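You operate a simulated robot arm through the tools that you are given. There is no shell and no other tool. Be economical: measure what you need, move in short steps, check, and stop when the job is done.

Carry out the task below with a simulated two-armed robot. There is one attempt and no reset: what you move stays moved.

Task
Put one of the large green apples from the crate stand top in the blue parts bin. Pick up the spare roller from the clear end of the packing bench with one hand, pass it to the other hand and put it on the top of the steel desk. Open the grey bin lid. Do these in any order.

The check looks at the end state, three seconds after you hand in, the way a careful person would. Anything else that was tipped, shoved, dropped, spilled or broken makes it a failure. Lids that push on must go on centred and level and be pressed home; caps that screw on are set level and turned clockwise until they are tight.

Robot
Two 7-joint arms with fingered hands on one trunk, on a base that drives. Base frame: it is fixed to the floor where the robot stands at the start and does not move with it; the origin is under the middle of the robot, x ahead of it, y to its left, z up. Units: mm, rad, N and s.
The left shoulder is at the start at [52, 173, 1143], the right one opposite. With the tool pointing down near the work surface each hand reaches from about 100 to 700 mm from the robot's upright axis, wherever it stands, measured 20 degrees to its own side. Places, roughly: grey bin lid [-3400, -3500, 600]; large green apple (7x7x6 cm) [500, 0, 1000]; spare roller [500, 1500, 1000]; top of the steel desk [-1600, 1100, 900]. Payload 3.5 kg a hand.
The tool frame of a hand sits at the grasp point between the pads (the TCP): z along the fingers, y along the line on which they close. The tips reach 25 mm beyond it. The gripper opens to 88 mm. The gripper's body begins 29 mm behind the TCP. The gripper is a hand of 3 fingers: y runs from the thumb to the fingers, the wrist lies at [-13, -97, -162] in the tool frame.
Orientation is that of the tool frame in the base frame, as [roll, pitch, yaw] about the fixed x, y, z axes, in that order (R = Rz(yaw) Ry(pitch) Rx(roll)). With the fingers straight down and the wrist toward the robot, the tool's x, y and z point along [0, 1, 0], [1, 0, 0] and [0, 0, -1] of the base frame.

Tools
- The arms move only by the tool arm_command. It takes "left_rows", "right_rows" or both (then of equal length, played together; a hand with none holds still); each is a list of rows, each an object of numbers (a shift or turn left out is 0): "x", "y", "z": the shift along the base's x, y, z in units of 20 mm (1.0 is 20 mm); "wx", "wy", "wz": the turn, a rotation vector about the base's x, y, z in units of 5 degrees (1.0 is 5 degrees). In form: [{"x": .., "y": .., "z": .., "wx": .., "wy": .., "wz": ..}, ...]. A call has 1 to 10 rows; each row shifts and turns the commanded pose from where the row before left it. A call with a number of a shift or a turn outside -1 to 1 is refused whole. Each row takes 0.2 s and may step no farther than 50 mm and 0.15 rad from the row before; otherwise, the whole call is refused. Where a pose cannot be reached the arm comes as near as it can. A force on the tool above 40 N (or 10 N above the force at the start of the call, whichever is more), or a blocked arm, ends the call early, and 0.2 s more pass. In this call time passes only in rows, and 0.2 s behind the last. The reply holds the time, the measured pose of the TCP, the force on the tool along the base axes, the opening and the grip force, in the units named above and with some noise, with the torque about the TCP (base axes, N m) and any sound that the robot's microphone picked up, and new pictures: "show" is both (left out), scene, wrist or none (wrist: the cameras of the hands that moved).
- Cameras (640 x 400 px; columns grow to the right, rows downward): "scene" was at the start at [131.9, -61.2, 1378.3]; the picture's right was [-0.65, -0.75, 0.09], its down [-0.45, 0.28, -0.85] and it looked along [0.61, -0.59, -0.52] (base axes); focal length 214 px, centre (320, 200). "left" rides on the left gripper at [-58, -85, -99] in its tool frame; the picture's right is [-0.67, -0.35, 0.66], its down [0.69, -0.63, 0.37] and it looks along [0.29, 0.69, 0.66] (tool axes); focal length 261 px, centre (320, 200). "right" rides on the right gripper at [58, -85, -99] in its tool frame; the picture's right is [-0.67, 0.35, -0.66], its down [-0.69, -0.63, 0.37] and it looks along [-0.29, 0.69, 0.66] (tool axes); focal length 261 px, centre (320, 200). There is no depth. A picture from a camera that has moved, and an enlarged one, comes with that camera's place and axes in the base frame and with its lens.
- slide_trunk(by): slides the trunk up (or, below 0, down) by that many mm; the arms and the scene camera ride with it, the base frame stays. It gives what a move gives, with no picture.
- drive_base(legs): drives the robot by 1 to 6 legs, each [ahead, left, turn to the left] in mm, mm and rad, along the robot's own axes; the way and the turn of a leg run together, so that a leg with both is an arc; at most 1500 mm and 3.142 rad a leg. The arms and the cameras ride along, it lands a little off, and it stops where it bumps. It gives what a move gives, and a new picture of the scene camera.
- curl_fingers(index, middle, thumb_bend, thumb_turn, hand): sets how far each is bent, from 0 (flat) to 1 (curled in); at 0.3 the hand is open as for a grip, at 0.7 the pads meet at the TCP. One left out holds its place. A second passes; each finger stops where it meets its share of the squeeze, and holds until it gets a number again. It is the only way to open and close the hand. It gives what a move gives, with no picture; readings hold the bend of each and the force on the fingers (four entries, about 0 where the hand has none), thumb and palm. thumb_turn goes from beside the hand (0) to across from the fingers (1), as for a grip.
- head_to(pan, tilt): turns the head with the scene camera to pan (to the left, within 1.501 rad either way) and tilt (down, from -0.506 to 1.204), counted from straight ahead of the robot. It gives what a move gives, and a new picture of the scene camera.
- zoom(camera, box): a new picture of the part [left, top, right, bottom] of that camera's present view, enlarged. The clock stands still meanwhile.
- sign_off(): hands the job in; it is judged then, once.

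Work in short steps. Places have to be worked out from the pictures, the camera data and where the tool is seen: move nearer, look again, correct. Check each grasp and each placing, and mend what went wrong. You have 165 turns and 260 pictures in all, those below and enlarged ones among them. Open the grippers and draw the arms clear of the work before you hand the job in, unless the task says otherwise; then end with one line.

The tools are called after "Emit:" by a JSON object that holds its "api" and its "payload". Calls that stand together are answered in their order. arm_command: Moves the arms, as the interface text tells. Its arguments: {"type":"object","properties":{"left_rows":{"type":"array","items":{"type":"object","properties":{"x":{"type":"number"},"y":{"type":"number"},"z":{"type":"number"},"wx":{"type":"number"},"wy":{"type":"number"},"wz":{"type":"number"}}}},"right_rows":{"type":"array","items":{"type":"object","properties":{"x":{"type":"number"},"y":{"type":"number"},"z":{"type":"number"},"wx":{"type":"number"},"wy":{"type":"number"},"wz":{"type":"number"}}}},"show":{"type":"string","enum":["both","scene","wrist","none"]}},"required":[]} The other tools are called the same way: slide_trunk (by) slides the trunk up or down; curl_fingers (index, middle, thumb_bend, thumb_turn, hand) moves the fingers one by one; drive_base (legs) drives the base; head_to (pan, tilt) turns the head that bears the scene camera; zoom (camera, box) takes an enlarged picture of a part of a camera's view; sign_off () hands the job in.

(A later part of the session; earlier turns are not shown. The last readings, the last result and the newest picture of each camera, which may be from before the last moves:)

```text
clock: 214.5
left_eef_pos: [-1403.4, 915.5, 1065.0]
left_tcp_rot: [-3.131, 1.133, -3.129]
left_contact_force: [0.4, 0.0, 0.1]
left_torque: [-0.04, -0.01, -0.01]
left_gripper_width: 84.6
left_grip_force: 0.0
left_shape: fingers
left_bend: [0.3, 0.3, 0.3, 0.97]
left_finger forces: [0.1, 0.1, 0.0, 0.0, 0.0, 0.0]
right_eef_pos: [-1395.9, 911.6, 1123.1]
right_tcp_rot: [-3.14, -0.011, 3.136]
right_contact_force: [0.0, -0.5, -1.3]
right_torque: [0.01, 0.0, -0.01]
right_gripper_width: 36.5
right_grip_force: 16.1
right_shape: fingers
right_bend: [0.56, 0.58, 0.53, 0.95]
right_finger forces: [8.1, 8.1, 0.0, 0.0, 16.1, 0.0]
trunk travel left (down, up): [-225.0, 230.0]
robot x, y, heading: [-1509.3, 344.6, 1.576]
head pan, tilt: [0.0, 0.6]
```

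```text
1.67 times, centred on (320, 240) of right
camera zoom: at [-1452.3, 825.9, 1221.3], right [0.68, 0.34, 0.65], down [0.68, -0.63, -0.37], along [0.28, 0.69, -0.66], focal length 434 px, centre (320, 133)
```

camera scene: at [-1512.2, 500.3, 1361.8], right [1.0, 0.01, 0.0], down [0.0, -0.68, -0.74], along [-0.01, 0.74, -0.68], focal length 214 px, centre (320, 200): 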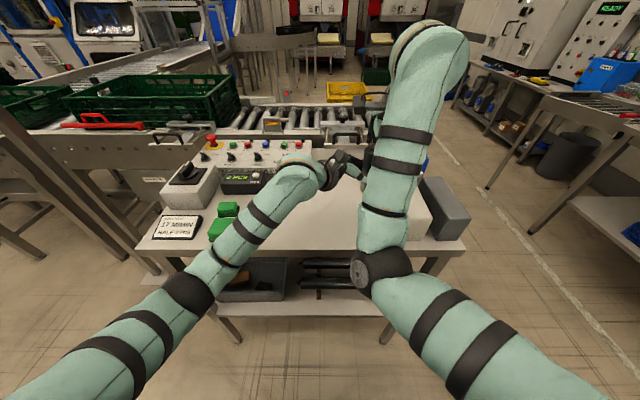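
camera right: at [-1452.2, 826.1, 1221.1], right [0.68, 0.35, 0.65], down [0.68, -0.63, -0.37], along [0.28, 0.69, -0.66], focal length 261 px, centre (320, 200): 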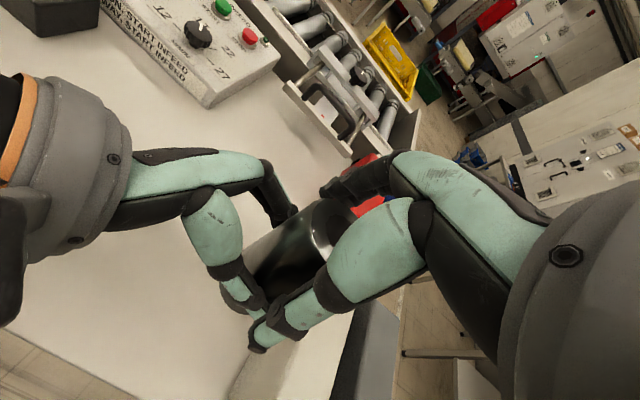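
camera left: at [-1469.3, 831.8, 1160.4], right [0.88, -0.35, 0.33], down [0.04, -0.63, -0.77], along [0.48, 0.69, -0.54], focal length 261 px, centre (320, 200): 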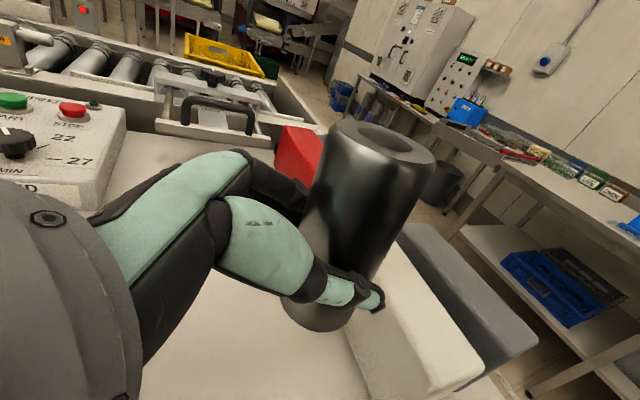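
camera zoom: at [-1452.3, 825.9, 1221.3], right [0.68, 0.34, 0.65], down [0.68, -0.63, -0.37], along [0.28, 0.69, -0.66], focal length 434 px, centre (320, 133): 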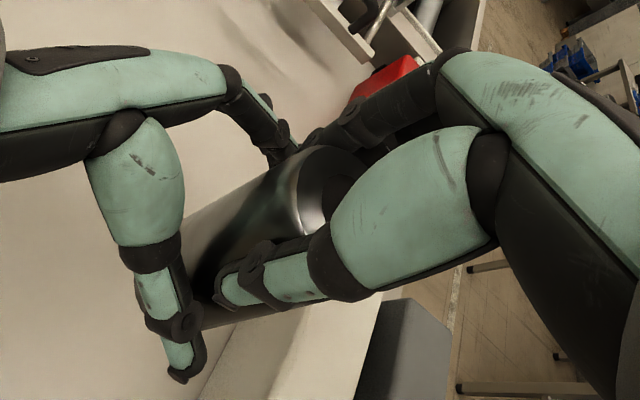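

The right hand holds it alone. I withdraw the left hand along its own axis to the left.

Emit:
{"api": "arm_command", "payload": {"left_rows": [{"x": -0.9, "z": 0.2}, {"x": -0.9, "z": 0.3}, {"x": -0.9, "z": 0.4}, {"x": -0.9, "z": 0.4}, {"x": -1, "z": 0.4}, {"x": -1, "z": 0.4}, {"x": -1, "z": 0.4}, {"x": -1, "z": 0.4}, {"x": -1, "z": 0.4}, {"x": -1, "z": 0.4}], "show": "none"}}

Emit:
{"api": "arm_command", "payload": {"left_rows": [{"x": -1, "wy": 1}, {"x": -1, "wy": 1}, {"wy": 1}, {"wy": 1}, {"wy": 1}, {"wy": 1}, {"wy": 1}, {"wy": 1}, {"wy": 1}, {"wy": 1}], "right_rows": [{"x": -0.01}, {"x": -0.6}, {"x": -0.6}, {"x": -0.6}, {"x": -0.6}, {"x": -0.6}, {"x": -0.01}, {"x": -0.01}, {"x": -0.01}, {"x": -0.01}], "show": "both"}}

```text
clock: 216.7
left_eef_pos: [-1595.8, 915.5, 1139.7]
left_tcp_rot: [-3.133, 1.133, -3.135]
left_contact_force: [-0.2, 0.0, 0.0]
left_torque: [0.02, -0.03, 0.02]
left_gripper_width: 84.3
left_grip_force: 0.0
left_shape: fingers
left_bend: [0.3, 0.3, 0.3, 0.97]
left_finger forces: [0.0, 0.1, 0.0, 0.0, 0.1, 0.0]
right_eef_pos: [-1395.6, 909.5, 1122.8]
right_tcp_rot: [3.139, -0.008, 3.138]
right_contact_force: [0.0, -0.6, 0.6]
right_torque: [0.04, 0.02, 0.02]
right_gripper_width: 36.7
right_grip_force: 16.2
right_shape: fingers
right_bend: [0.56, 0.58, 0.53, 0.95]
right_finger forces: [8.0, 8.0, 0.1, 0.0, 16.0, 0.0]
trunk travel left (down, up): [-225.0, 230.0]
robot x, y, heading: [-1510.4, 349.8, 1.578]
head pan, tilt: [0.0, 0.6]
```

```text
clock: 218.9
left_eef_pos: [-1635.0, 915.1, 1138.1]
left_tcp_rot: [-3.139, 0.261, -3.136]
left_contact_force: [0.0, -0.3, 0.3]
left_torque: [-0.02, -0.04, -0.02]
left_gripper_width: 84.5
left_grip_force: 0.1
left_shape: fingers
left_bend: [0.3, 0.3, 0.3, 0.97]
left_finger forces: [0.0, 0.0, 0.1, 0.0, 0.1, 0.0]
right_eef_pos: [-1459.2, 909.3, 1122.6]
right_tcp_rot: [-3.141, -0.011, 3.135]
right_contact_force: [-0.9, 0.2, -0.1]
right_torque: [0.0, 0.05, 0.0]
right_gripper_width: 36.3
right_grip_force: 15.9
right_shape: fingers
right_bend: [0.56, 0.58, 0.53, 0.95]
right_finger forces: [8.0, 7.9, 0.0, 0.1, 15.8, 0.1]
trunk travel left (down, up): [-225.0, 230.0]
robot x, y, heading: [-1507.7, 347.8, 1.578]
head pan, tilt: [0.0, 0.6]
camera scene: at [-1512.1, 500.0, 1361.8], right [1.0, 0.01, 0.0], down [0.0, -0.68, -0.74], along [-0.01, 0.74, -0.68], focal length 214 px, centre (320, 200)
camera right: at [-1514.1, 825.5, 1221.2], right [0.68, 0.34, 0.65], down [0.68, -0.63, -0.37], along [0.28, 0.69, -0.66], focal length 261 px, centre (320, 200)
camera left: at [-1605.8, 831.3, 1249.0], right [0.82, -0.35, -0.46], down [-0.57, -0.63, -0.53], along [-0.11, 0.69, -0.71], focal length 261 px, centre (320, 200)
```

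scene: 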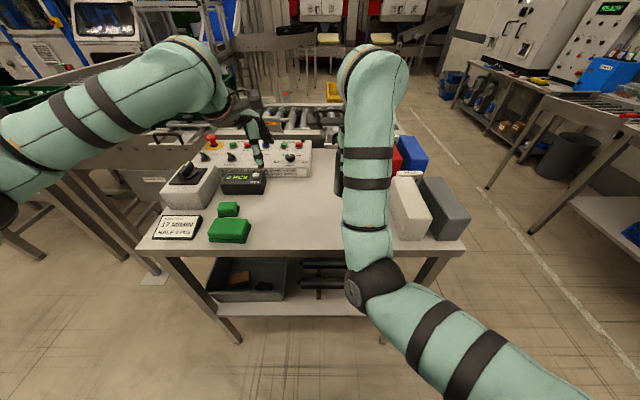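
right: 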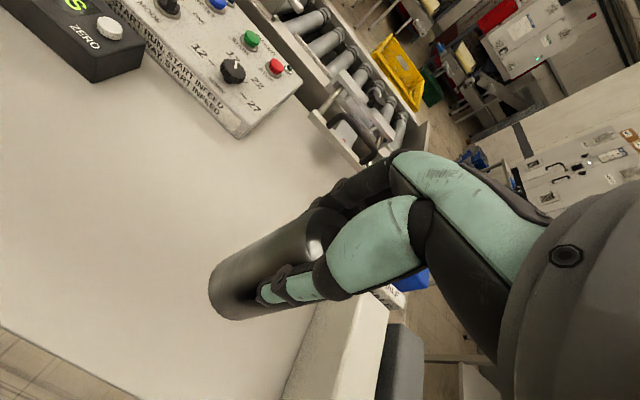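
left: 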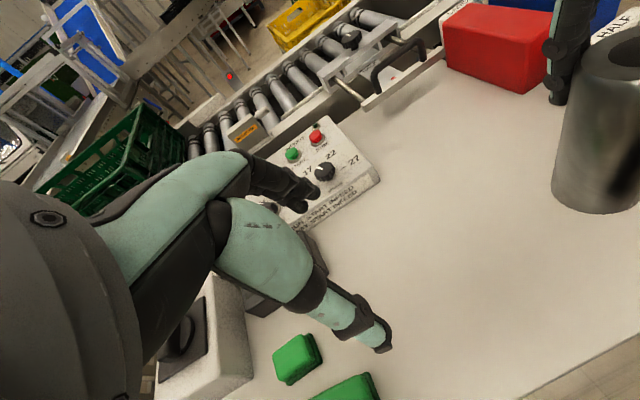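

The right hand holds the roller over clear desk at (-1459, 909). I lower it in steps, checking for drift.

Emit:
{"api": "arm_command", "payload": {"right_rows": [{"z": -1}, {"z": -1}, {"z": -1}, {"z": -1}], "show": "both"}}

```text
clock: 220.1
left_eef_pos: [-1635.6, 915.8, 1138.9]
left_tcp_rot: [3.141, 0.261, -3.138]
left_contact_force: [-0.2, 0.8, -0.3]
left_torque: [0.02, -0.03, -0.01]
left_gripper_width: 84.2
left_grip_force: 0.0
left_shape: fingers
left_bend: [0.3, 0.3, 0.3, 0.97]
left_finger forces: [0.0, 0.0, 0.1, 0.0, 0.0, 0.0]
right_eef_pos: [-1416.6, 925.2, 1049.8]
right_tcp_rot: [3.107, 0.032, 3.063]
right_contact_force: [-0.2, -0.9, -0.2]
right_torque: [0.02, 0.03, -0.02]
right_gripper_width: 36.2
right_grip_force: 16.1
right_shape: fingers
right_bend: [0.56, 0.58, 0.53, 0.95]
right_finger forces: [8.0, 7.9, 0.0, 0.0, 15.7, 0.1]
trunk travel left (down, up): [-225.0, 230.0]
robot x, y, heading: [-1507.8, 349.7, 1.577]
head pan, tilt: [0.0, 0.6]
stopped in row 4 (right hand): the arm was blocked; the commanded pose is now the measured one
camera scene: at [-1512.8, 499.9, 1361.9], right [1.0, 0.01, 0.0], down [0.0, -0.68, -0.74], along [-0.01, 0.74, -0.68], focal length 214 px, centre (320, 200)
camera right: at [-1484.0, 842.7, 1143.6], right [0.67, 0.28, 0.69], down [0.65, -0.67, -0.36], along [0.36, 0.69, -0.63], focal length 261 px, centre (320, 200)
```

scene: 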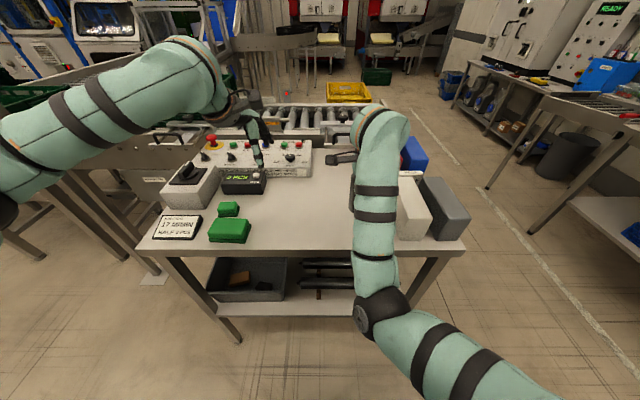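
right: 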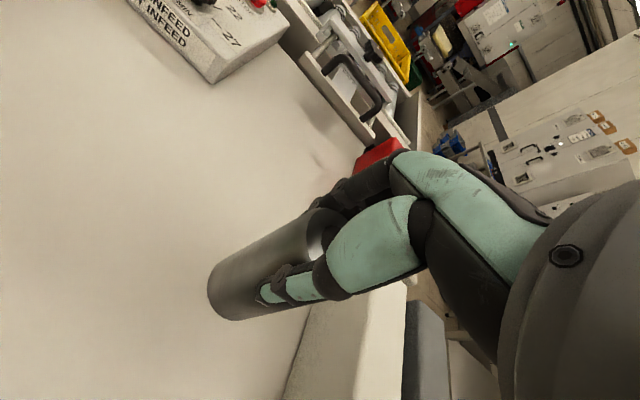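

The right arm again runs into its limit near the centre. I lift, level it, and shift the base left so the hand works further to the robot's right.

Emit:
{"api": "arm_command", "payload": {"right_rows": [{"z": 1}, {"z": 1}, {"z": 1, "wz": 0.9}, {"wx": -0.4, "wy": 0.37}], "left_rows": [{"z": 1}, {"z": 1}, {"z": 1}, {"z": 1}], "show": "none"}}

Emit:
{"api": "drive_base", "payload": {"legs": [[0, 150, 0]]}}

```text
clock: 221.1
left_eef_pos: [-1635.8, 915.4, 1219.5]
left_tcp_rot: [-3.139, 0.26, -3.139]
left_contact_force: [-0.1, 0.4, -0.4]
left_torque: [-0.02, -0.02, -0.02]
left_gripper_width: 84.4
left_grip_force: 0.1
left_shape: fingers
left_bend: [0.3, 0.3, 0.3, 0.97]
left_finger forces: [0.0, 0.1, 0.0, 0.0, 0.1, 0.0]
right_eef_pos: [-1409.1, 926.1, 1110.4]
right_tcp_rot: [3.138, 0.011, 3.128]
right_contact_force: [0.4, 0.0, -0.2]
right_torque: [0.06, 0.04, 0.0]
right_gripper_width: 36.1
right_grip_force: 15.4
right_shape: fingers
right_bend: [0.57, 0.58, 0.53, 0.95]
right_finger forces: [7.8, 7.8, 0.0, 0.0, 15.2, 0.0]
trunk travel left (down, up): [-225.0, 230.0]
robot x, y, heading: [-1506.1, 346.2, 1.576]
head pan, tilt: [0.0, 0.6]
```

```text
clock: 222.5
left_eef_pos: [-1782.7, 916.1, 1219.1]
left_tcp_rot: [-3.14, 0.259, -3.141]
left_contact_force: [-0.2, 0.3, 1.1]
left_torque: [-0.01, -0.01, -0.02]
left_gripper_width: 84.6
left_grip_force: 0.1
left_shape: fingers
left_bend: [0.3, 0.3, 0.3, 0.97]
left_finger forces: [0.0, 0.1, 0.0, 0.0, 0.0, 0.0]
right_eef_pos: [-1555.6, 925.8, 1112.7]
right_tcp_rot: [3.137, 0.005, 3.125]
right_contact_force: [1.0, -0.3, -1.0]
right_torque: [0.02, -0.02, 0.02]
right_gripper_width: 36.3
right_grip_force: 15.2
right_shape: fingers
right_bend: [0.57, 0.59, 0.53, 0.95]
right_finger forces: [7.7, 7.9, 0.0, 0.1, 15.1, 0.0]
trunk travel left (down, up): [-225.0, 230.0]
robot x, y, heading: [-1657.6, 347.1, 1.577]
head pan, tilt: [0.0, 0.6]
camera scene: at [-1660.6, 499.2, 1361.8], right [1.0, 0.0, 0.0], down [0.0, -0.68, -0.74], along [0.0, 0.74, -0.68], focal length 214 px, centre (320, 200)
```

scene: 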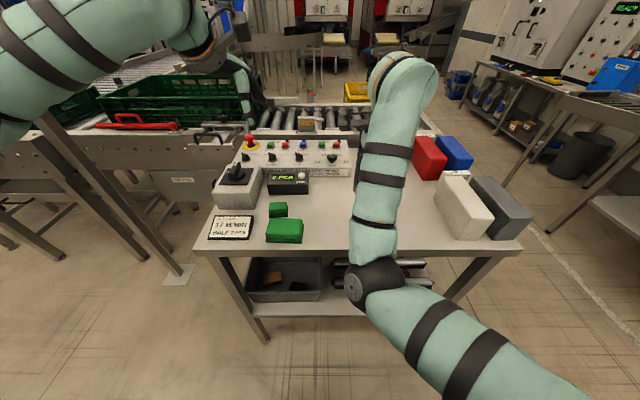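

Now I move the right hand 100 mm to the right over the clear desk and descend.

Emit:
{"api": "arm_command", "payload": {"right_rows": [{"x": 1}, {"x": 1}, {"x": 1}, {"x": 1}, {"x": 1}, {"z": -1}, {"z": -1}, {"z": -1}], "show": "both"}}

```text
clock: 224.3
left_eef_pos: [-1783.9, 915.8, 1218.6]
left_tcp_rot: [-3.14, 0.26, 3.141]
left_contact_force: [-0.3, -0.5, -0.9]
left_torque: [0.0, -0.01, -0.02]
left_gripper_width: 84.6
left_grip_force: 0.0
left_shape: fingers
left_bend: [0.3, 0.3, 0.3, 0.97]
left_finger forces: [0.0, 0.1, 0.0, 0.0, 0.1, 0.0]
right_eef_pos: [-1456.6, 925.8, 1051.5]
right_tcp_rot: [3.139, 0.004, 3.124]
right_contact_force: [1.8, 0.1, 0.1]
right_torque: [0.0, -0.02, 0.0]
right_gripper_width: 36.2
right_grip_force: 14.7
right_shape: fingers
right_bend: [0.57, 0.59, 0.53, 0.95]
right_finger forces: [7.6, 7.7, 0.0, 0.0, 14.8, 0.1]
trunk travel left (down, up): [-225.0, 230.0]
robot x, y, heading: [-1655.5, 345.9, 1.577]
head pan, tilt: [0.0, 0.6]
camera scene: at [-1661.8, 499.3, 1361.8], right [1.0, 0.0, 0.0], down [0.0, -0.68, -0.74], along [0.0, 0.74, -0.68], focal length 214 px, centre (320, 200)
camera right: at [-1516.0, 842.1, 1148.9], right [0.67, 0.33, 0.66], down [0.68, -0.64, -0.37], along [0.3, 0.69, -0.66], focal length 261 px, centre (320, 200)
```

scene: 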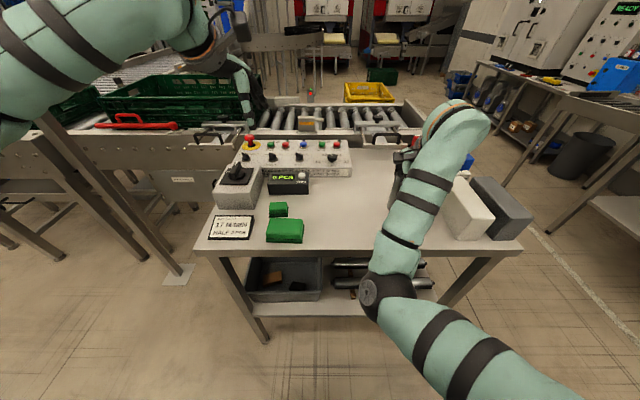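
right: 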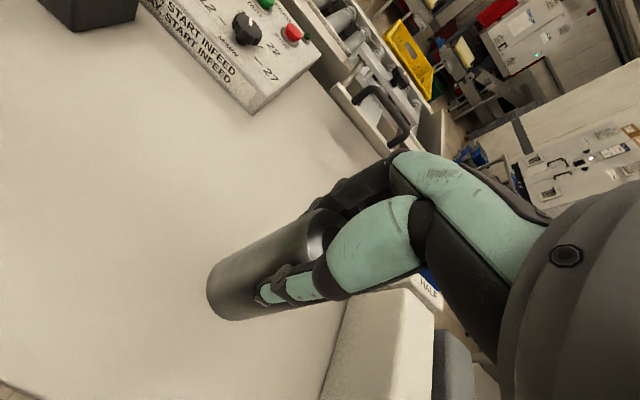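

No drift now. I continue down, with small last steps until a light contact is felt.

Emit:
{"api": "arm_command", "payload": {"right_rows": [{"z": -1}, {"z": -0.7}, {"z": -0.2}], "show": "none"}}

Emit:
{"api": "arm_command", "payload": {"right_rows": [{"z": -0.2}, {"z": -0.2}], "show": "wrist"}}

```text
clock: 225.1
left_eef_pos: [-1784.7, 916.2, 1219.6]
left_tcp_rot: [-3.139, 0.259, -3.14]
left_contact_force: [0.8, 0.6, 0.2]
left_torque: [0.03, -0.01, 0.03]
left_gripper_width: 84.4
left_grip_force: 0.1
left_shape: fingers
left_bend: [0.3, 0.3, 0.3, 0.97]
left_finger forces: [0.0, 0.0, 0.1, 0.0, 0.0, 0.1]
right_eef_pos: [-1446.3, 929.0, 1018.9]
right_tcp_rot: [3.129, 0.014, 3.105]
right_contact_force: [0.1, -0.2, 0.6]
right_torque: [0.01, 0.02, -0.01]
right_gripper_width: 36.1
right_grip_force: 15.1
right_shape: fingers
right_bend: [0.57, 0.59, 0.53, 0.95]
right_finger forces: [7.7, 7.7, 0.1, 0.1, 14.8, 0.0]
trunk travel left (down, up): [-225.0, 230.0]
robot x, y, heading: [-1661.5, 347.1, 1.575]
head pan, tilt: [0.0, 0.6]
```

```text
clock: 225.7
left_eef_pos: [-1783.6, 915.8, 1218.8]
left_tcp_rot: [-3.139, 0.259, -3.141]
left_contact_force: [0.3, -0.3, -0.4]
left_torque: [-0.01, 0.0, -0.02]
left_gripper_width: 84.3
left_grip_force: 0.1
left_shape: fingers
left_bend: [0.3, 0.3, 0.3, 0.97]
left_finger forces: [0.0, 0.0, 0.0, 0.0, 0.0, 0.0]
right_eef_pos: [-1438.4, 928.5, 1011.3]
right_tcp_rot: [3.127, 0.025, 3.093]
right_contact_force: [0.7, 0.4, -0.1]
right_torque: [0.0, -0.01, 0.0]
right_gripper_width: 36.1
right_grip_force: 15.6
right_shape: fingers
right_bend: [0.57, 0.59, 0.53, 0.95]
right_finger forces: [7.6, 7.6, 0.1, 0.0, 14.9, 0.1]
trunk travel left (down, up): [-225.0, 230.0]
robot x, y, heading: [-1657.3, 347.0, 1.576]
head pan, tilt: [0.0, 0.6]
camera right: at [-1502.1, 845.7, 1106.7], right [0.67, 0.31, 0.68], down [0.66, -0.66, -0.36], along [0.33, 0.69, -0.64], focal length 261 px, centre (320, 200)
```

right: 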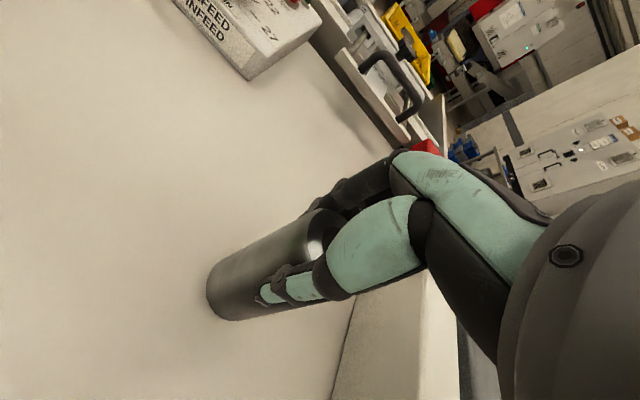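

The arm is at its joint limit but only ~15 mm is missing. I use the trunk to lower the rest gently.

Emit:
{"api": "slide_trunk", "payload": {"by": -8}}

Emit:
{"api": "zoom", "payload": {"camera": "scene", "box": [340, 120, 500, 240]}}

```text
clock: 226.3
left_eef_pos: [-1784.7, 916.1, 1210.1]
left_tcp_rot: [-3.139, 0.262, -3.142]
left_contact_force: [-0.5, 0.5, 0.1]
left_torque: [-0.02, 0.0, 0.0]
left_gripper_width: 84.4
left_grip_force: 0.0
left_shape: fingers
left_bend: [0.3, 0.3, 0.3, 0.97]
left_finger forces: [0.0, 0.0, 0.0, 0.1, 0.0, 0.0]
right_eef_pos: [-1419.1, 929.6, 1008.8]
right_tcp_rot: [3.115, 0.046, 3.061]
right_contact_force: [-0.5, 0.1, -0.1]
right_torque: [0.0, -0.03, 0.03]
right_gripper_width: 36.0
right_grip_force: 14.7
right_shape: fingers
right_bend: [0.57, 0.59, 0.53, 0.95]
right_finger forces: [7.7, 7.8, 0.0, 0.1, 14.9, 0.1]
trunk travel left (down, up): [-217.0, 238.0]
robot x, y, heading: [-1657.6, 340.9, 1.577]
head pan, tilt: [0.0, 0.6]
```

```text
3.33 times, centred on (420, 180) of scene
camera zoom: at [-1661.9, 504.6, 1352.0], right [1.0, 0.0, 0.0], down [0.0, -0.68, -0.73], along [0.0, 0.73, -0.68], focal length 715 px, centre (-13, 267)
```

zoom: 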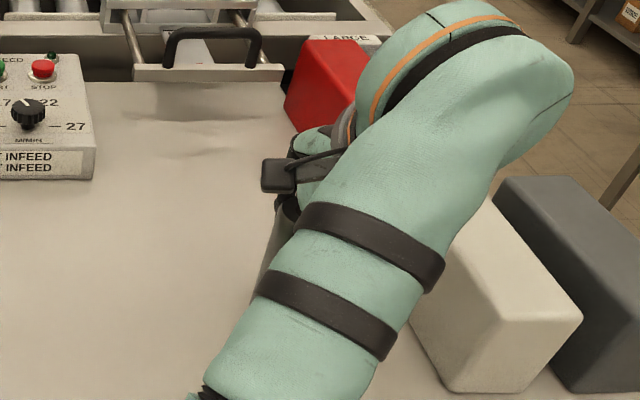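

The trunk shift drifts the hand too. I lift again, pull the left arm in, and drive further left so the right arm works in its comfortable range.

Emit:
{"api": "arm_command", "payload": {"right_rows": [{"z": 1}, {"z": 1}, {"z": 1}, {"z": 1}, {"wz": 0.9}, {"wx": -0.4, "wy": 0.5}, {"x": -0.01}, {"x": -0.01}], "left_rows": [{"y": -1, "x": 0.3}, {"y": -1, "x": 0.3}, {"y": -1, "x": 0.3}, {"y": -1, "x": 0.3}, {"y": -1, "x": 0.3}, {"y": -1, "x": 0.3}, {"y": -1, "x": 0.3}, {"y": -1, "x": 0.3}], "show": "none"}}

Emit:
{"api": "drive_base", "payload": {"legs": [[0, 170, 0]]}}

```text
clock: 228.1
left_eef_pos: [-1735.3, 754.5, 1212.5]
left_tcp_rot: [-3.14, 0.26, -3.14]
left_contact_force: [0.2, 0.5, -0.8]
left_torque: [0.01, 0.02, 0.01]
left_gripper_width: 84.6
left_grip_force: 0.1
left_shape: fingers
left_bend: [0.3, 0.3, 0.3, 0.97]
left_finger forces: [0.0, 0.1, 0.0, 0.0, 0.1, 0.0]
right_eef_pos: [-1457.6, 926.1, 1077.8]
right_tcp_rot: [-3.114, -0.043, -3.083]
right_contact_force: [0.2, 0.6, 0.1]
right_torque: [0.03, 0.02, 0.01]
right_gripper_width: 36.0
right_grip_force: 14.7
right_shape: fingers
right_bend: [0.57, 0.59, 0.53, 0.95]
right_finger forces: [7.7, 7.8, 0.1, 0.0, 14.6, 0.0]
trunk travel left (down, up): [-217.0, 238.0]
robot x, y, heading: [-1659.2, 343.9, 1.578]
head pan, tilt: [0.0, 0.6]
```

```text
clock: 229.5
left_eef_pos: [-1901.3, 754.0, 1209.8]
left_tcp_rot: [-3.139, 0.261, -3.141]
left_contact_force: [0.0, 0.3, -0.8]
left_torque: [0.05, -0.01, 0.0]
left_gripper_width: 84.6
left_grip_force: 0.1
left_shape: fingers
left_bend: [0.3, 0.3, 0.3, 0.97]
left_finger forces: [0.0, 0.0, 0.1, 0.1, 0.1, 0.0]
right_eef_pos: [-1622.4, 924.7, 1079.0]
right_tcp_rot: [-3.115, -0.041, -3.082]
right_contact_force: [0.2, 0.0, 0.2]
right_torque: [0.06, -0.01, 0.01]
right_gripper_width: 35.7
right_grip_force: 14.7
right_shape: fingers
right_bend: [0.57, 0.59, 0.53, 0.95]
right_finger forces: [7.7, 7.7, 0.0, 0.0, 14.7, 0.1]
trunk travel left (down, up): [-217.0, 238.0]
robot x, y, heading: [-1823.2, 345.8, 1.572]
head pan, tilt: [0.0, 0.6]
camera scene: at [-1827.8, 503.5, 1352.1], right [1.0, 0.0, 0.0], down [0.0, -0.68, -0.73], along [0.0, 0.73, -0.68], focal length 214 px, centre (320, 200)
```

scene: 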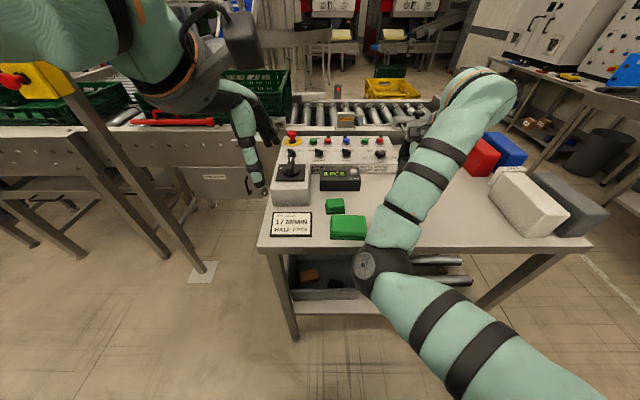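

I undo the small over-correction, move the hand 165 mm right to the clear spot, staying high.

Emit:
{"api": "arm_command", "payload": {"right_rows": [{"z": 1}, {"x": 1, "wz": -0.7}, {"x": 1, "wx": 0.3, "wy": -0.47}, {"x": 1}, {"x": 1}, {"x": 1}, {"x": 1}, {"x": 1}, {"x": 1}], "show": "none"}}

Emit:
{"api": "arm_command", "payload": {"right_rows": [{"z": -1}, {"z": -1}, {"z": -1}], "show": "both"}}

```text
clock: 231.5
left_eef_pos: [-1902.3, 754.4, 1211.1]
left_tcp_rot: [-3.14, 0.262, 3.141]
left_contact_force: [-1.0, -0.4, 1.2]
left_torque: [-0.03, 0.03, -0.04]
left_gripper_width: 84.3
left_grip_force: 0.0
left_shape: fingers
left_bend: [0.3, 0.3, 0.3, 0.97]
left_finger forces: [0.0, 0.1, 0.0, 0.1, 0.1, 0.0]
right_eef_pos: [-1464.5, 923.8, 1096.5]
right_tcp_rot: [-3.139, -0.002, 3.14]
right_contact_force: [0.4, 0.0, -0.1]
right_torque: [-0.01, 0.03, -0.01]
right_gripper_width: 35.9
right_grip_force: 14.8
right_shape: fingers
right_bend: [0.57, 0.59, 0.53, 0.95]
right_finger forces: [7.7, 7.8, 0.0, 0.1, 14.6, 0.0]
trunk travel left (down, up): [-217.0, 238.0]
robot x, y, heading: [-1819.9, 348.3, 1.577]
head pan, tilt: [0.0, 0.6]
```

```text
clock: 232.3
left_eef_pos: [-1901.5, 754.8, 1211.3]
left_tcp_rot: [-3.14, 0.259, 3.14]
left_contact_force: [-0.1, -0.7, 0.0]
left_torque: [0.02, -0.02, -0.01]
left_gripper_width: 84.7
left_grip_force: 0.0
left_shape: fingers
left_bend: [0.3, 0.3, 0.3, 0.97]
left_finger forces: [0.0, 0.0, 0.0, 0.0, 0.1, 0.0]
right_eef_pos: [-1463.8, 925.9, 1038.3]
right_tcp_rot: [-3.14, -0.001, 3.141]
right_contact_force: [-0.4, 0.2, 0.3]
right_torque: [0.03, 0.02, -0.01]
right_gripper_width: 35.6
right_grip_force: 15.0
right_shape: fingers
right_bend: [0.57, 0.59, 0.53, 0.95]
right_finger forces: [7.8, 7.7, 0.1, 0.0, 14.6, 0.0]
trunk travel left (down, up): [-217.0, 238.0]
robot x, y, heading: [-1823.7, 347.2, 1.572]
head pan, tilt: [0.0, 0.6]
camera scene: at [-1828.8, 503.6, 1352.1], right [1.0, 0.0, 0.0], down [0.0, -0.68, -0.73], along [0.0, 0.73, -0.68], focal length 214 px, centre (320, 200)
camera right: at [-1521.5, 841.5, 1136.3], right [0.67, 0.35, 0.65], down [0.68, -0.63, -0.37], along [0.29, 0.69, -0.66], focal length 261 px, centre (320, 200)
```

scene: 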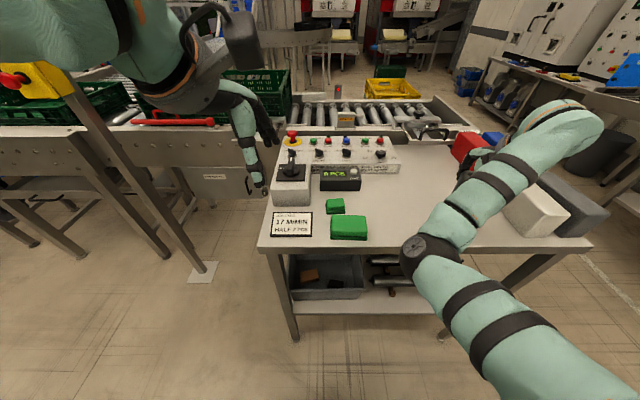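
right: 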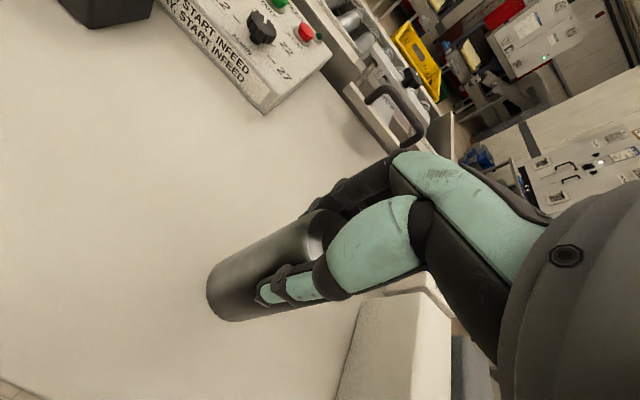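

No drift here. I lower to near contact.

Emit:
{"api": "arm_command", "payload": {"right_rows": [{"z": -1}, {"z": -0.5}, {"z": -0.2}], "show": "none"}}

Emit:
{"api": "arm_command", "payload": {"right_rows": [{"z": -0.2}, {"z": -0.15}], "show": "none"}}

```text
clock: 233.1
left_eef_pos: [-1903.5, 753.8, 1209.6]
left_tcp_rot: [-3.138, 0.259, 3.142]
left_contact_force: [-0.6, -0.2, -1.0]
left_torque: [0.0, -0.02, -0.01]
left_gripper_width: 84.5
left_grip_force: 0.0
left_shape: fingers
left_bend: [0.3, 0.3, 0.3, 0.97]
left_finger forces: [0.0, 0.0, 0.0, 0.0, 0.0, 0.0]
right_eef_pos: [-1463.8, 925.4, 1005.3]
right_tcp_rot: [-3.14, -0.001, 3.14]
right_contact_force: [-0.3, -0.1, 0.7]
right_torque: [0.04, 0.0, 0.0]
right_gripper_width: 35.8
right_grip_force: 14.6
right_shape: fingers
right_bend: [0.57, 0.59, 0.53, 0.95]
right_finger forces: [7.8, 7.7, 0.1, 0.0, 14.6, 0.0]
trunk travel left (down, up): [-217.0, 238.0]
robot x, y, heading: [-1824.9, 346.2, 1.573]
head pan, tilt: [0.0, 0.6]
```

```text
clock: 233.7
left_eef_pos: [-1904.5, 752.2, 1211.9]
left_tcp_rot: [-3.141, 0.262, 3.139]
left_contact_force: [0.4, 0.3, 0.3]
left_torque: [0.0, 0.0, 0.0]
left_gripper_width: 84.5
left_grip_force: 0.1
left_shape: fingers
left_bend: [0.3, 0.3, 0.3, 0.97]
left_finger forces: [0.1, 0.0, 0.1, 0.0, 0.1, 0.0]
right_eef_pos: [-1465.2, 923.8, 1000.8]
right_tcp_rot: [3.137, -0.002, 3.14]
right_contact_force: [-0.1, 0.1, 13.6]
right_torque: [0.16, -0.05, -0.01]
right_gripper_width: 36.0
right_grip_force: 17.5
right_shape: fingers
right_bend: [0.58, 0.59, 0.53, 0.95]
right_finger forces: [7.7, 9.0, 0.0, 0.1, 17.5, 0.0]
trunk travel left (down, up): [-217.0, 238.0]
robot x, y, heading: [-1822.3, 347.9, 1.575]
head pan, tilt: [0.0, 0.6]
```

Contact at z≈1001 with 13.6 N: the roller stands on the desk. I open the right hand and lift it straight up.

Emit:
{"api": "arm_command", "payload": {"right_rows": [{"z": 0.1}], "show": "none"}}

Emit:
{"api": "curl_fingers", "payload": {"hand": "right", "index": 0.3, "middle": 0.3, "thumb_bend": 0.3}}

Emit:
{"api": "arm_command", "payload": {"right_rows": [{"z": 0.5}, {"z": 1}, {"z": 1}, {"z": 1}, {"z": 1}, {"z": 1}, {"z": 1}, {"z": 1}, {"z": 1}, {"z": 1}], "show": "both"}}

```text
clock: 234.1
left_eef_pos: [-1904.3, 752.4, 1211.9]
left_tcp_rot: [-3.142, 0.262, 3.14]
left_contact_force: [0.0, 0.0, 0.0]
left_torque: [0.0, 0.01, 0.01]
left_gripper_width: 84.5
left_grip_force: 0.0
left_shape: fingers
left_bend: [0.3, 0.3, 0.3, 0.97]
left_finger forces: [0.0, 0.0, 0.0, 0.0, 0.1, 0.0]
right_eef_pos: [-1464.3, 923.2, 1000.6]
right_tcp_rot: [3.141, -0.001, 3.14]
right_contact_force: [-1.1, -0.2, 12.7]
right_torque: [0.25, -0.04, -0.01]
right_gripper_width: 35.8
right_grip_force: 17.7
right_shape: fingers
right_bend: [0.58, 0.59, 0.53, 0.95]
right_finger forces: [8.0, 9.4, 0.0, 0.0, 17.5, 0.0]
trunk travel left (down, up): [-217.0, 238.0]
robot x, y, heading: [-1824.0, 350.2, 1.574]
head pan, tilt: [0.0, 0.6]
```

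```text
clock: 235.1
left_eef_pos: [-1902.7, 754.0, 1210.4]
left_tcp_rot: [-3.139, 0.26, 3.141]
left_contact_force: [0.6, -0.3, -0.6]
left_torque: [0.0, -0.01, -0.02]
left_gripper_width: 84.5
left_grip_force: 0.0
left_shape: fingers
left_bend: [0.3, 0.3, 0.3, 0.97]
left_finger forces: [0.0, 0.0, 0.0, 0.0, 0.1, 0.0]
right_eef_pos: [-1463.6, 925.4, 997.9]
right_tcp_rot: [-3.14, 0.001, 3.141]
right_contact_force: [-0.2, -0.8, 0.7]
right_torque: [0.02, 0.0, -0.01]
right_gripper_width: 84.7
right_grip_force: 0.5
right_shape: fingers
right_bend: [0.3, 0.3, 0.3, 0.97]
right_finger forces: [0.1, 0.1, 0.0, 0.1, 0.1, 0.0]
trunk travel left (down, up): [-217.0, 238.0]
robot x, y, heading: [-1824.7, 346.6, 1.575]
head pan, tilt: [0.0, 0.6]
```

```text
clock: 237.3
left_eef_pos: [-1902.3, 754.8, 1210.1]
left_tcp_rot: [-3.139, 0.26, 3.141]
left_contact_force: [-0.4, -0.1, -1.0]
left_torque: [0.03, 0.0, 0.0]
left_gripper_width: 84.6
left_grip_force: 0.1
left_shape: fingers
left_bend: [0.3, 0.3, 0.3, 0.97]
left_finger forces: [0.1, 0.0, 0.0, 0.1, 0.0, 0.0]
right_eef_pos: [-1464.2, 927.1, 1189.4]
right_tcp_rot: [3.141, -0.001, 3.14]
right_contact_force: [-0.9, 0.2, -0.2]
right_torque: [0.01, -0.01, 0.02]
right_gripper_width: 84.6
right_grip_force: 0.1
right_shape: fingers
right_bend: [0.3, 0.3, 0.3, 0.97]
right_finger forces: [0.1, 0.0, 0.0, 0.0, 0.1, 0.1]
trunk travel left (down, up): [-217.0, 238.0]
robot x, y, heading: [-1827.1, 344.7, 1.575]
head pan, tilt: [0.0, 0.6]
camera scene: at [-1829.0, 502.8, 1352.2], right [1.0, 0.0, 0.0], down [0.0, -0.68, -0.73], along [0.0, 0.73, -0.68], focal length 214 px, centre (320, 200)
camera right: at [-1520.7, 841.3, 1287.6], right [0.67, 0.35, 0.65], down [0.68, -0.63, -0.37], along [0.29, 0.69, -0.66], focal length 261 px, centre (320, 200)
```

scene: 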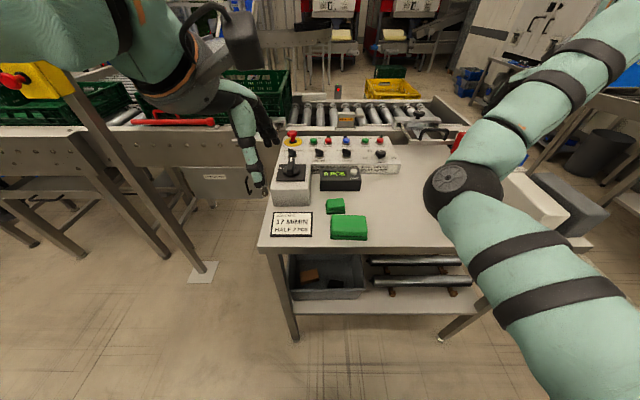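
right: 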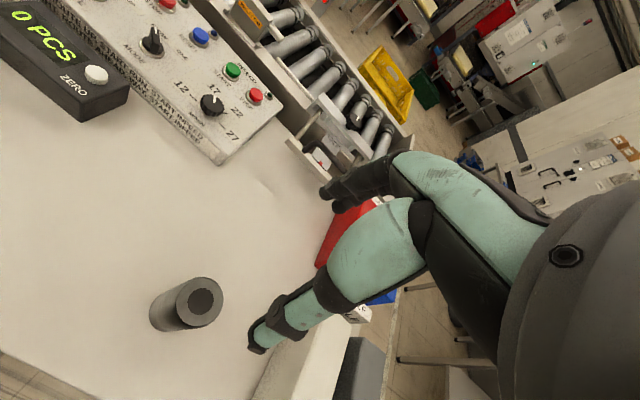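

The roller stands upright and clear on the desk. Now I back off from the desk and turn to look towards the FILM bin.

Emit:
{"api": "drive_base", "payload": {"legs": [[-250, 0, 0], [0, 0, 1.57]]}}

Emit:
{"api": "head_to", "payload": {"pan": 0.6, "tilt": 0.3}}

Emit:
{"api": "head_to", "payload": {"pan": 1.3, "tilt": 0.3}}

```text
clock: 242.9
left_eef_pos: [-2232.3, 23.9, 1210.6]
left_tcp_rot: [-3.139, 0.262, -1.583]
left_contact_force: [-0.3, -0.4, -0.3]
left_torque: [-0.02, 0.0, 0.03]
left_gripper_width: 84.4
left_grip_force: 0.1
left_shape: fingers
left_bend: [0.3, 0.3, 0.3, 0.97]
left_finger forces: [0.1, 0.0, 0.0, 0.0, 0.0, 0.0]
right_eef_pos: [-2399.0, 467.2, 1188.1]
right_tcp_rot: [-3.14, -0.001, -1.585]
right_contact_force: [-0.6, -0.7, -0.7]
right_torque: [0.0, 0.01, 0.0]
right_gripper_width: 84.8
right_grip_force: 0.1
right_shape: fingers
right_bend: [0.3, 0.3, 0.3, 0.97]
right_finger forces: [0.0, 0.1, 0.0, 0.0, 0.1, 0.0]
trunk travel left (down, up): [-217.0, 238.0]
robot x, y, heading: [-1823.4, 98.6, 3.131]
head pan, tilt: [0.0, 0.6]
camera scene: at [-1984.8, 98.3, 1352.2], right [0.01, 1.0, 0.0], down [0.68, -0.01, -0.73], along [-0.73, 0.01, -0.68], focal length 214 px, centre (320, 200)
```

scene: 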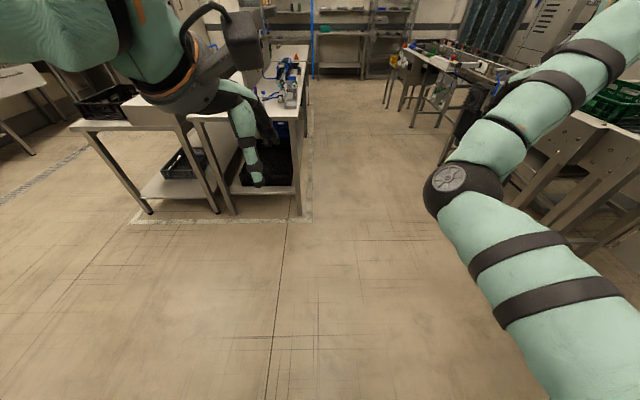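

```text
clock: 243.9
left_eef_pos: [-2232.9, 25.5, 1210.9]
left_tcp_rot: [-3.141, 0.259, -1.583]
left_contact_force: [0.1, 0.2, 0.1]
left_torque: [-0.03, 0.0, 0.0]
left_gripper_width: 84.3
left_grip_force: 0.0
left_shape: fingers
left_bend: [0.3, 0.3, 0.3, 0.97]
left_finger forces: [0.1, 0.0, 0.0, 0.0, 0.1, 0.1]
right_eef_pos: [-2399.5, 467.2, 1188.2]
right_tcp_rot: [-3.139, 0.0, -1.586]
right_contact_force: [0.6, -0.1, -0.2]
right_torque: [0.02, 0.01, -0.03]
right_gripper_width: 84.5
right_grip_force: 0.0
right_shape: fingers
right_bend: [0.3, 0.3, 0.3, 0.97]
right_finger forces: [0.1, 0.0, 0.0, 0.0, 0.0, 0.0]
trunk travel left (down, up): [-217.0, 238.0]
robot x, y, heading: [-1825.0, 97.3, 3.133]
head pan, tilt: [0.6, 0.3]
camera scene: at [-1978.1, 45.6, 1381.0], right [-0.55, 0.83, -0.08], down [0.39, 0.16, -0.91], along [-0.74, -0.53, -0.41], focal length 214 px, centre (320, 200)
```

scene: 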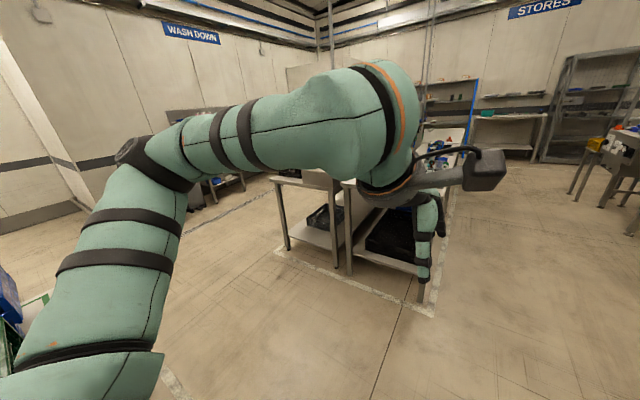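

```text
clock: 245.0
left_eef_pos: [-2232.4, 24.8, 1211.3]
left_tcp_rot: [-3.139, 0.26, -1.583]
left_contact_force: [-0.3, -0.8, -0.1]
left_torque: [-0.01, 0.0, 0.0]
left_gripper_width: 84.5
left_grip_force: 0.0
left_shape: fingers
left_bend: [0.3, 0.3, 0.3, 0.97]
left_finger forces: [0.0, 0.1, 0.0, 0.0, 0.0, 0.1]
right_eef_pos: [-2399.2, 466.8, 1189.8]
right_tcp_rot: [-3.141, 0.001, -1.585]
right_contact_force: [-0.3, -0.8, -0.6]
right_torque: [-0.01, 0.02, 0.01]
right_gripper_width: 84.8
right_grip_force: 0.1
right_shape: fingers
right_bend: [0.3, 0.3, 0.3, 0.97]
right_finger forces: [0.0, 0.0, 0.0, 0.0, 0.0, 0.0]
trunk travel left (down, up): [-217.0, 238.0]
robot x, y, heading: [-1824.0, 98.4, 3.135]
head pan, tilt: [1.3, 0.3]
camera scene: at [-1927.0, 7.8, 1388.8], right [-0.95, 0.28, -0.14], down [0.22, 0.28, -0.93], along [-0.22, -0.92, -0.33], focal length 214 px, centre (320, 200)
```

scene: 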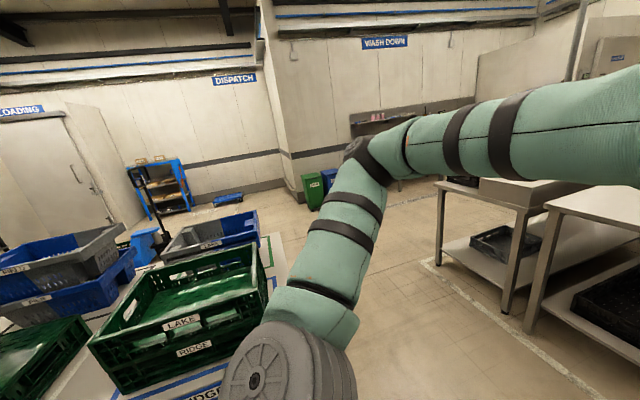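

The corridor westwards is open. The bins stand near y≈-3480. I drive west, turn south and advance, then look.

Emit:
{"api": "drive_base", "payload": {"legs": [[600, 0, 0], [0, 0, 1.57], [1400, 0, 0]]}}

Emit:
{"api": "head_to", "payload": {"pan": -0.2, "tilt": 0.3}}

```text
clock: 258.9
left_eef_pos: [-2424.8, -1720.9, 1209.9]
left_tcp_rot: [-3.14, 0.26, -0.049]
left_contact_force: [-0.3, -0.2, 0.5]
left_torque: [-0.03, 0.01, -0.02]
left_gripper_width: 84.5
left_grip_force: 0.0
left_shape: fingers
left_bend: [0.3, 0.3, 0.3, 0.97]
left_finger forces: [0.1, 0.1, 0.0, 0.1, 0.1, 0.1]
right_eef_pos: [-2870.6, -1870.8, 1188.7]
right_tcp_rot: [-3.141, 0.001, -0.049]
right_contact_force: [1.2, -0.8, -0.5]
right_torque: [-0.03, -0.03, 0.02]
right_gripper_width: 84.8
right_grip_force: 0.1
right_shape: fingers
right_bend: [0.3, 0.3, 0.3, 0.97]
right_finger forces: [0.0, 0.1, 0.0, 0.0, 0.0, 0.0]
trunk travel left (down, up): [-217.0, 238.0]
robot x, y, heading: [-2481.7, -1310.0, -1.617]
head pan, tilt: [1.3, 0.3]
camera scene: at [-2400.2, -1412.7, 1388.9], right [-0.31, -0.94, -0.14], down [-0.28, 0.23, -0.93], along [0.91, -0.25, -0.33], focal length 214 px, centre (320, 200)
```

scene: 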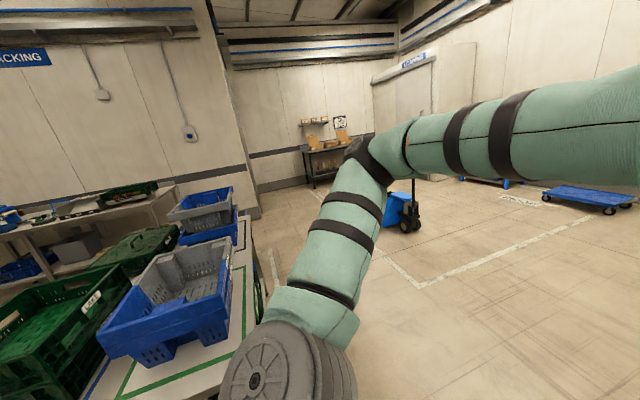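

```text
clock: 260.5
left_eef_pos: [-2424.3, -1720.7, 1211.1]
left_tcp_rot: [-3.139, 0.259, -0.048]
left_contact_force: [-0.4, 0.4, 1.1]
left_torque: [-0.03, 0.01, 0.01]
left_gripper_width: 84.1
left_grip_force: 0.1
left_shape: fingers
left_bend: [0.3, 0.3, 0.3, 0.97]
left_finger forces: [0.1, 0.0, 0.0, 0.1, 0.0, 0.0]
right_eef_pos: [-2871.2, -1871.4, 1187.5]
right_tcp_rot: [-3.14, 0.0, -0.049]
right_contact_force: [-0.1, 0.0, 0.0]
right_torque: [0.0, 0.01, -0.01]
right_gripper_width: 84.9
right_grip_force: 0.1
right_shape: fingers
right_bend: [0.3, 0.3, 0.3, 0.97]
right_finger forces: [0.0, 0.1, 0.0, 0.0, 0.0, 0.0]
trunk travel left (down, up): [-217.0, 238.0]
robot x, y, heading: [-2484.3, -1313.1, -1.616]
head pan, tilt: [-0.201, 0.3]
camera scene: at [-2511.5, -1473.9, 1378.9], right [-0.97, 0.24, 0.03], down [0.08, 0.43, -0.9], along [-0.23, -0.87, -0.43], focal length 214 px, centre (320, 200)
```

scene: 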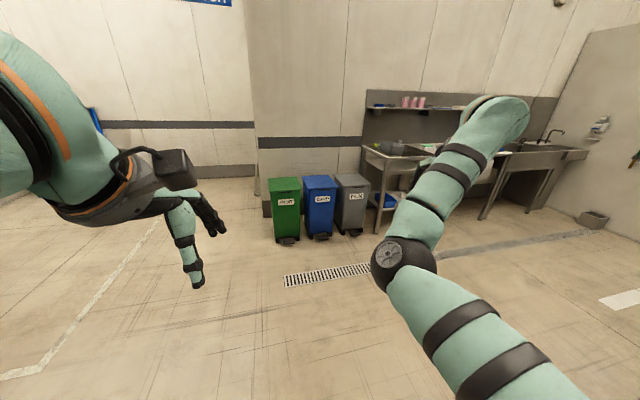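

The three pedal bins are ahead; the grey one is FILM. I zoom in on it.

Emit:
{"api": "zoom", "payload": {"camera": "scene", "box": [260, 160, 400, 250]}}

```text
4.44 times, centred on (330, 205) of scene
camera zoom: at [-2511.5, -1473.9, 1378.9], right [-0.97, 0.24, 0.03], down [0.08, 0.43, -0.9], along [-0.23, -0.87, -0.43], focal length 953 px, centre (276, 178)
```

zoom: 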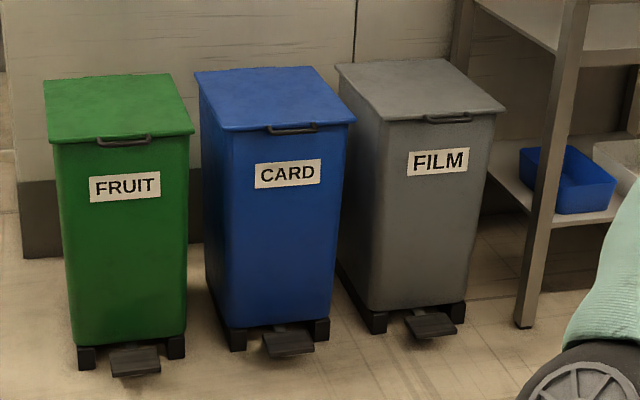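

Each lid has a front loop handle; the grey one's handle is near (-3377, -3277, ~600). I draw the right arm in and up, then approach the FILM bin.

Emit:
{"api": "arm_command", "payload": {"right_rows": [{"y": 1, "z": 0.5}, {"y": 1, "z": 0.5}, {"y": 1, "z": 0.5}, {"y": 1, "z": 0.5}, {"y": 1, "z": 0.5}, {"y": 1, "z": 0.5}, {"y": 1, "z": 0.5}, {"y": 1}], "show": "none"}}

Emit:
{"api": "drive_base", "payload": {"legs": [[600, 0, 0.046], [500, -820, 0]]}}

Emit:
{"api": "head_to", "payload": {"pan": 0.0, "tilt": 0.6}}

```text
clock: 262.3
left_eef_pos: [-2425.0, -1719.8, 1211.7]
left_tcp_rot: [3.141, 0.261, -0.047]
left_contact_force: [-0.5, 0.0, 0.3]
left_torque: [-0.02, -0.01, 0.02]
left_gripper_width: 84.6
left_grip_force: 0.0
left_shape: fingers
left_bend: [0.3, 0.3, 0.3, 0.97]
left_finger forces: [0.0, 0.0, 0.0, 0.0, 0.0, 0.1]
right_eef_pos: [-2875.3, -1710.2, 1254.8]
right_tcp_rot: [-3.133, 0.001, -0.057]
right_contact_force: [-0.9, 0.3, 0.3]
right_torque: [0.01, -0.04, 0.02]
right_gripper_width: 84.7
right_grip_force: 0.1
right_shape: fingers
right_bend: [0.3, 0.3, 0.3, 0.97]
right_finger forces: [0.1, 0.0, 0.0, 0.0, 0.1, 0.0]
trunk travel left (down, up): [-217.0, 238.0]
robot x, y, heading: [-2481.3, -1311.4, -1.614]
head pan, tilt: [-0.201, 0.3]
```

```text
clock: 270.3
left_eef_pos: [-3259.1, -2806.2, 1211.5]
left_tcp_rot: [-3.14, 0.259, -0.012]
left_contact_force: [0.9, -0.1, 0.4]
left_torque: [-0.02, -0.01, 0.0]
left_gripper_width: 84.4
left_grip_force: 0.0
left_shape: fingers
left_bend: [0.3, 0.3, 0.3, 0.97]
left_finger forces: [0.1, 0.1, 0.0, 0.0, 0.0, 0.0]
right_eef_pos: [-3711.0, -2809.9, 1254.9]
right_tcp_rot: [-3.135, -0.005, -0.026]
right_contact_force: [0.4, -0.2, 0.5]
right_torque: [-0.02, -0.02, 0.0]
right_gripper_width: 84.7
right_grip_force: 0.0
right_shape: fingers
right_bend: [0.3, 0.3, 0.3, 0.97]
right_finger forces: [0.0, 0.0, 0.0, 0.1, 0.1, 0.1]
trunk travel left (down, up): [-217.0, 238.0]
robot x, y, heading: [-3330.1, -2401.6, -1.58]
head pan, tilt: [-0.201, 0.3]
camera scene: at [-3354.7, -2561.9, 1378.9], right [-0.98, 0.21, 0.03], down [0.06, 0.43, -0.9], along [-0.2, -0.88, -0.43], focal length 214 px, centre (320, 200)
```

scene: 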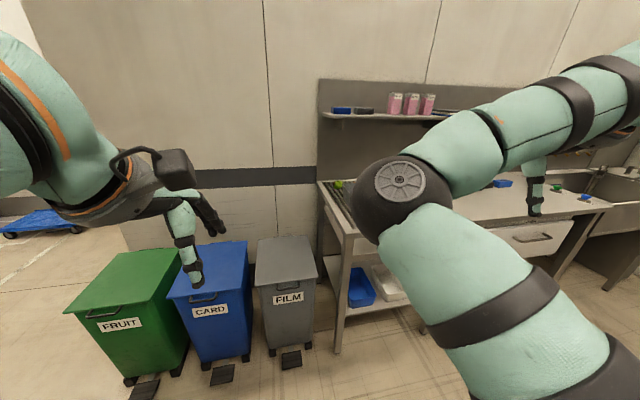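

```text
clock: 271.1
left_eef_pos: [-3260.0, -2806.1, 1210.9]
left_tcp_rot: [-3.14, 0.261, -0.013]
left_contact_force: [0.1, -1.1, 0.6]
left_torque: [-0.03, 0.02, 0.02]
left_gripper_width: 84.4
left_grip_force: 0.1
left_shape: fingers
left_bend: [0.3, 0.3, 0.3, 0.97]
left_finger forces: [0.0, 0.0, 0.0, 0.1, 0.0, 0.1]
right_eef_pos: [-3711.2, -2809.4, 1255.3]
right_tcp_rot: [-3.135, -0.006, -0.026]
right_contact_force: [-0.2, -0.4, 1.4]
right_torque: [0.0, 0.02, 0.01]
right_gripper_width: 85.0
right_grip_force: 0.0
right_shape: fingers
right_bend: [0.3, 0.3, 0.3, 0.97]
right_finger forces: [0.1, 0.1, 0.0, 0.0, 0.1, 0.0]
trunk travel left (down, up): [-217.0, 238.0]
robot x, y, heading: [-3335.4, -2396.9, -1.579]
head pan, tilt: [0.0, 0.6]
camera scene: at [-3336.5, -2555.2, 1352.2], right [-1.0, 0.01, 0.0], down [0.01, 0.68, -0.73], along [-0.01, -0.73, -0.68], focal length 214 px, centre (320, 200)
```

scene: 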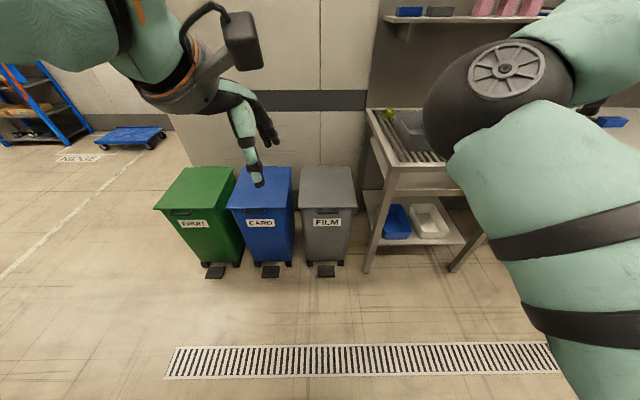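

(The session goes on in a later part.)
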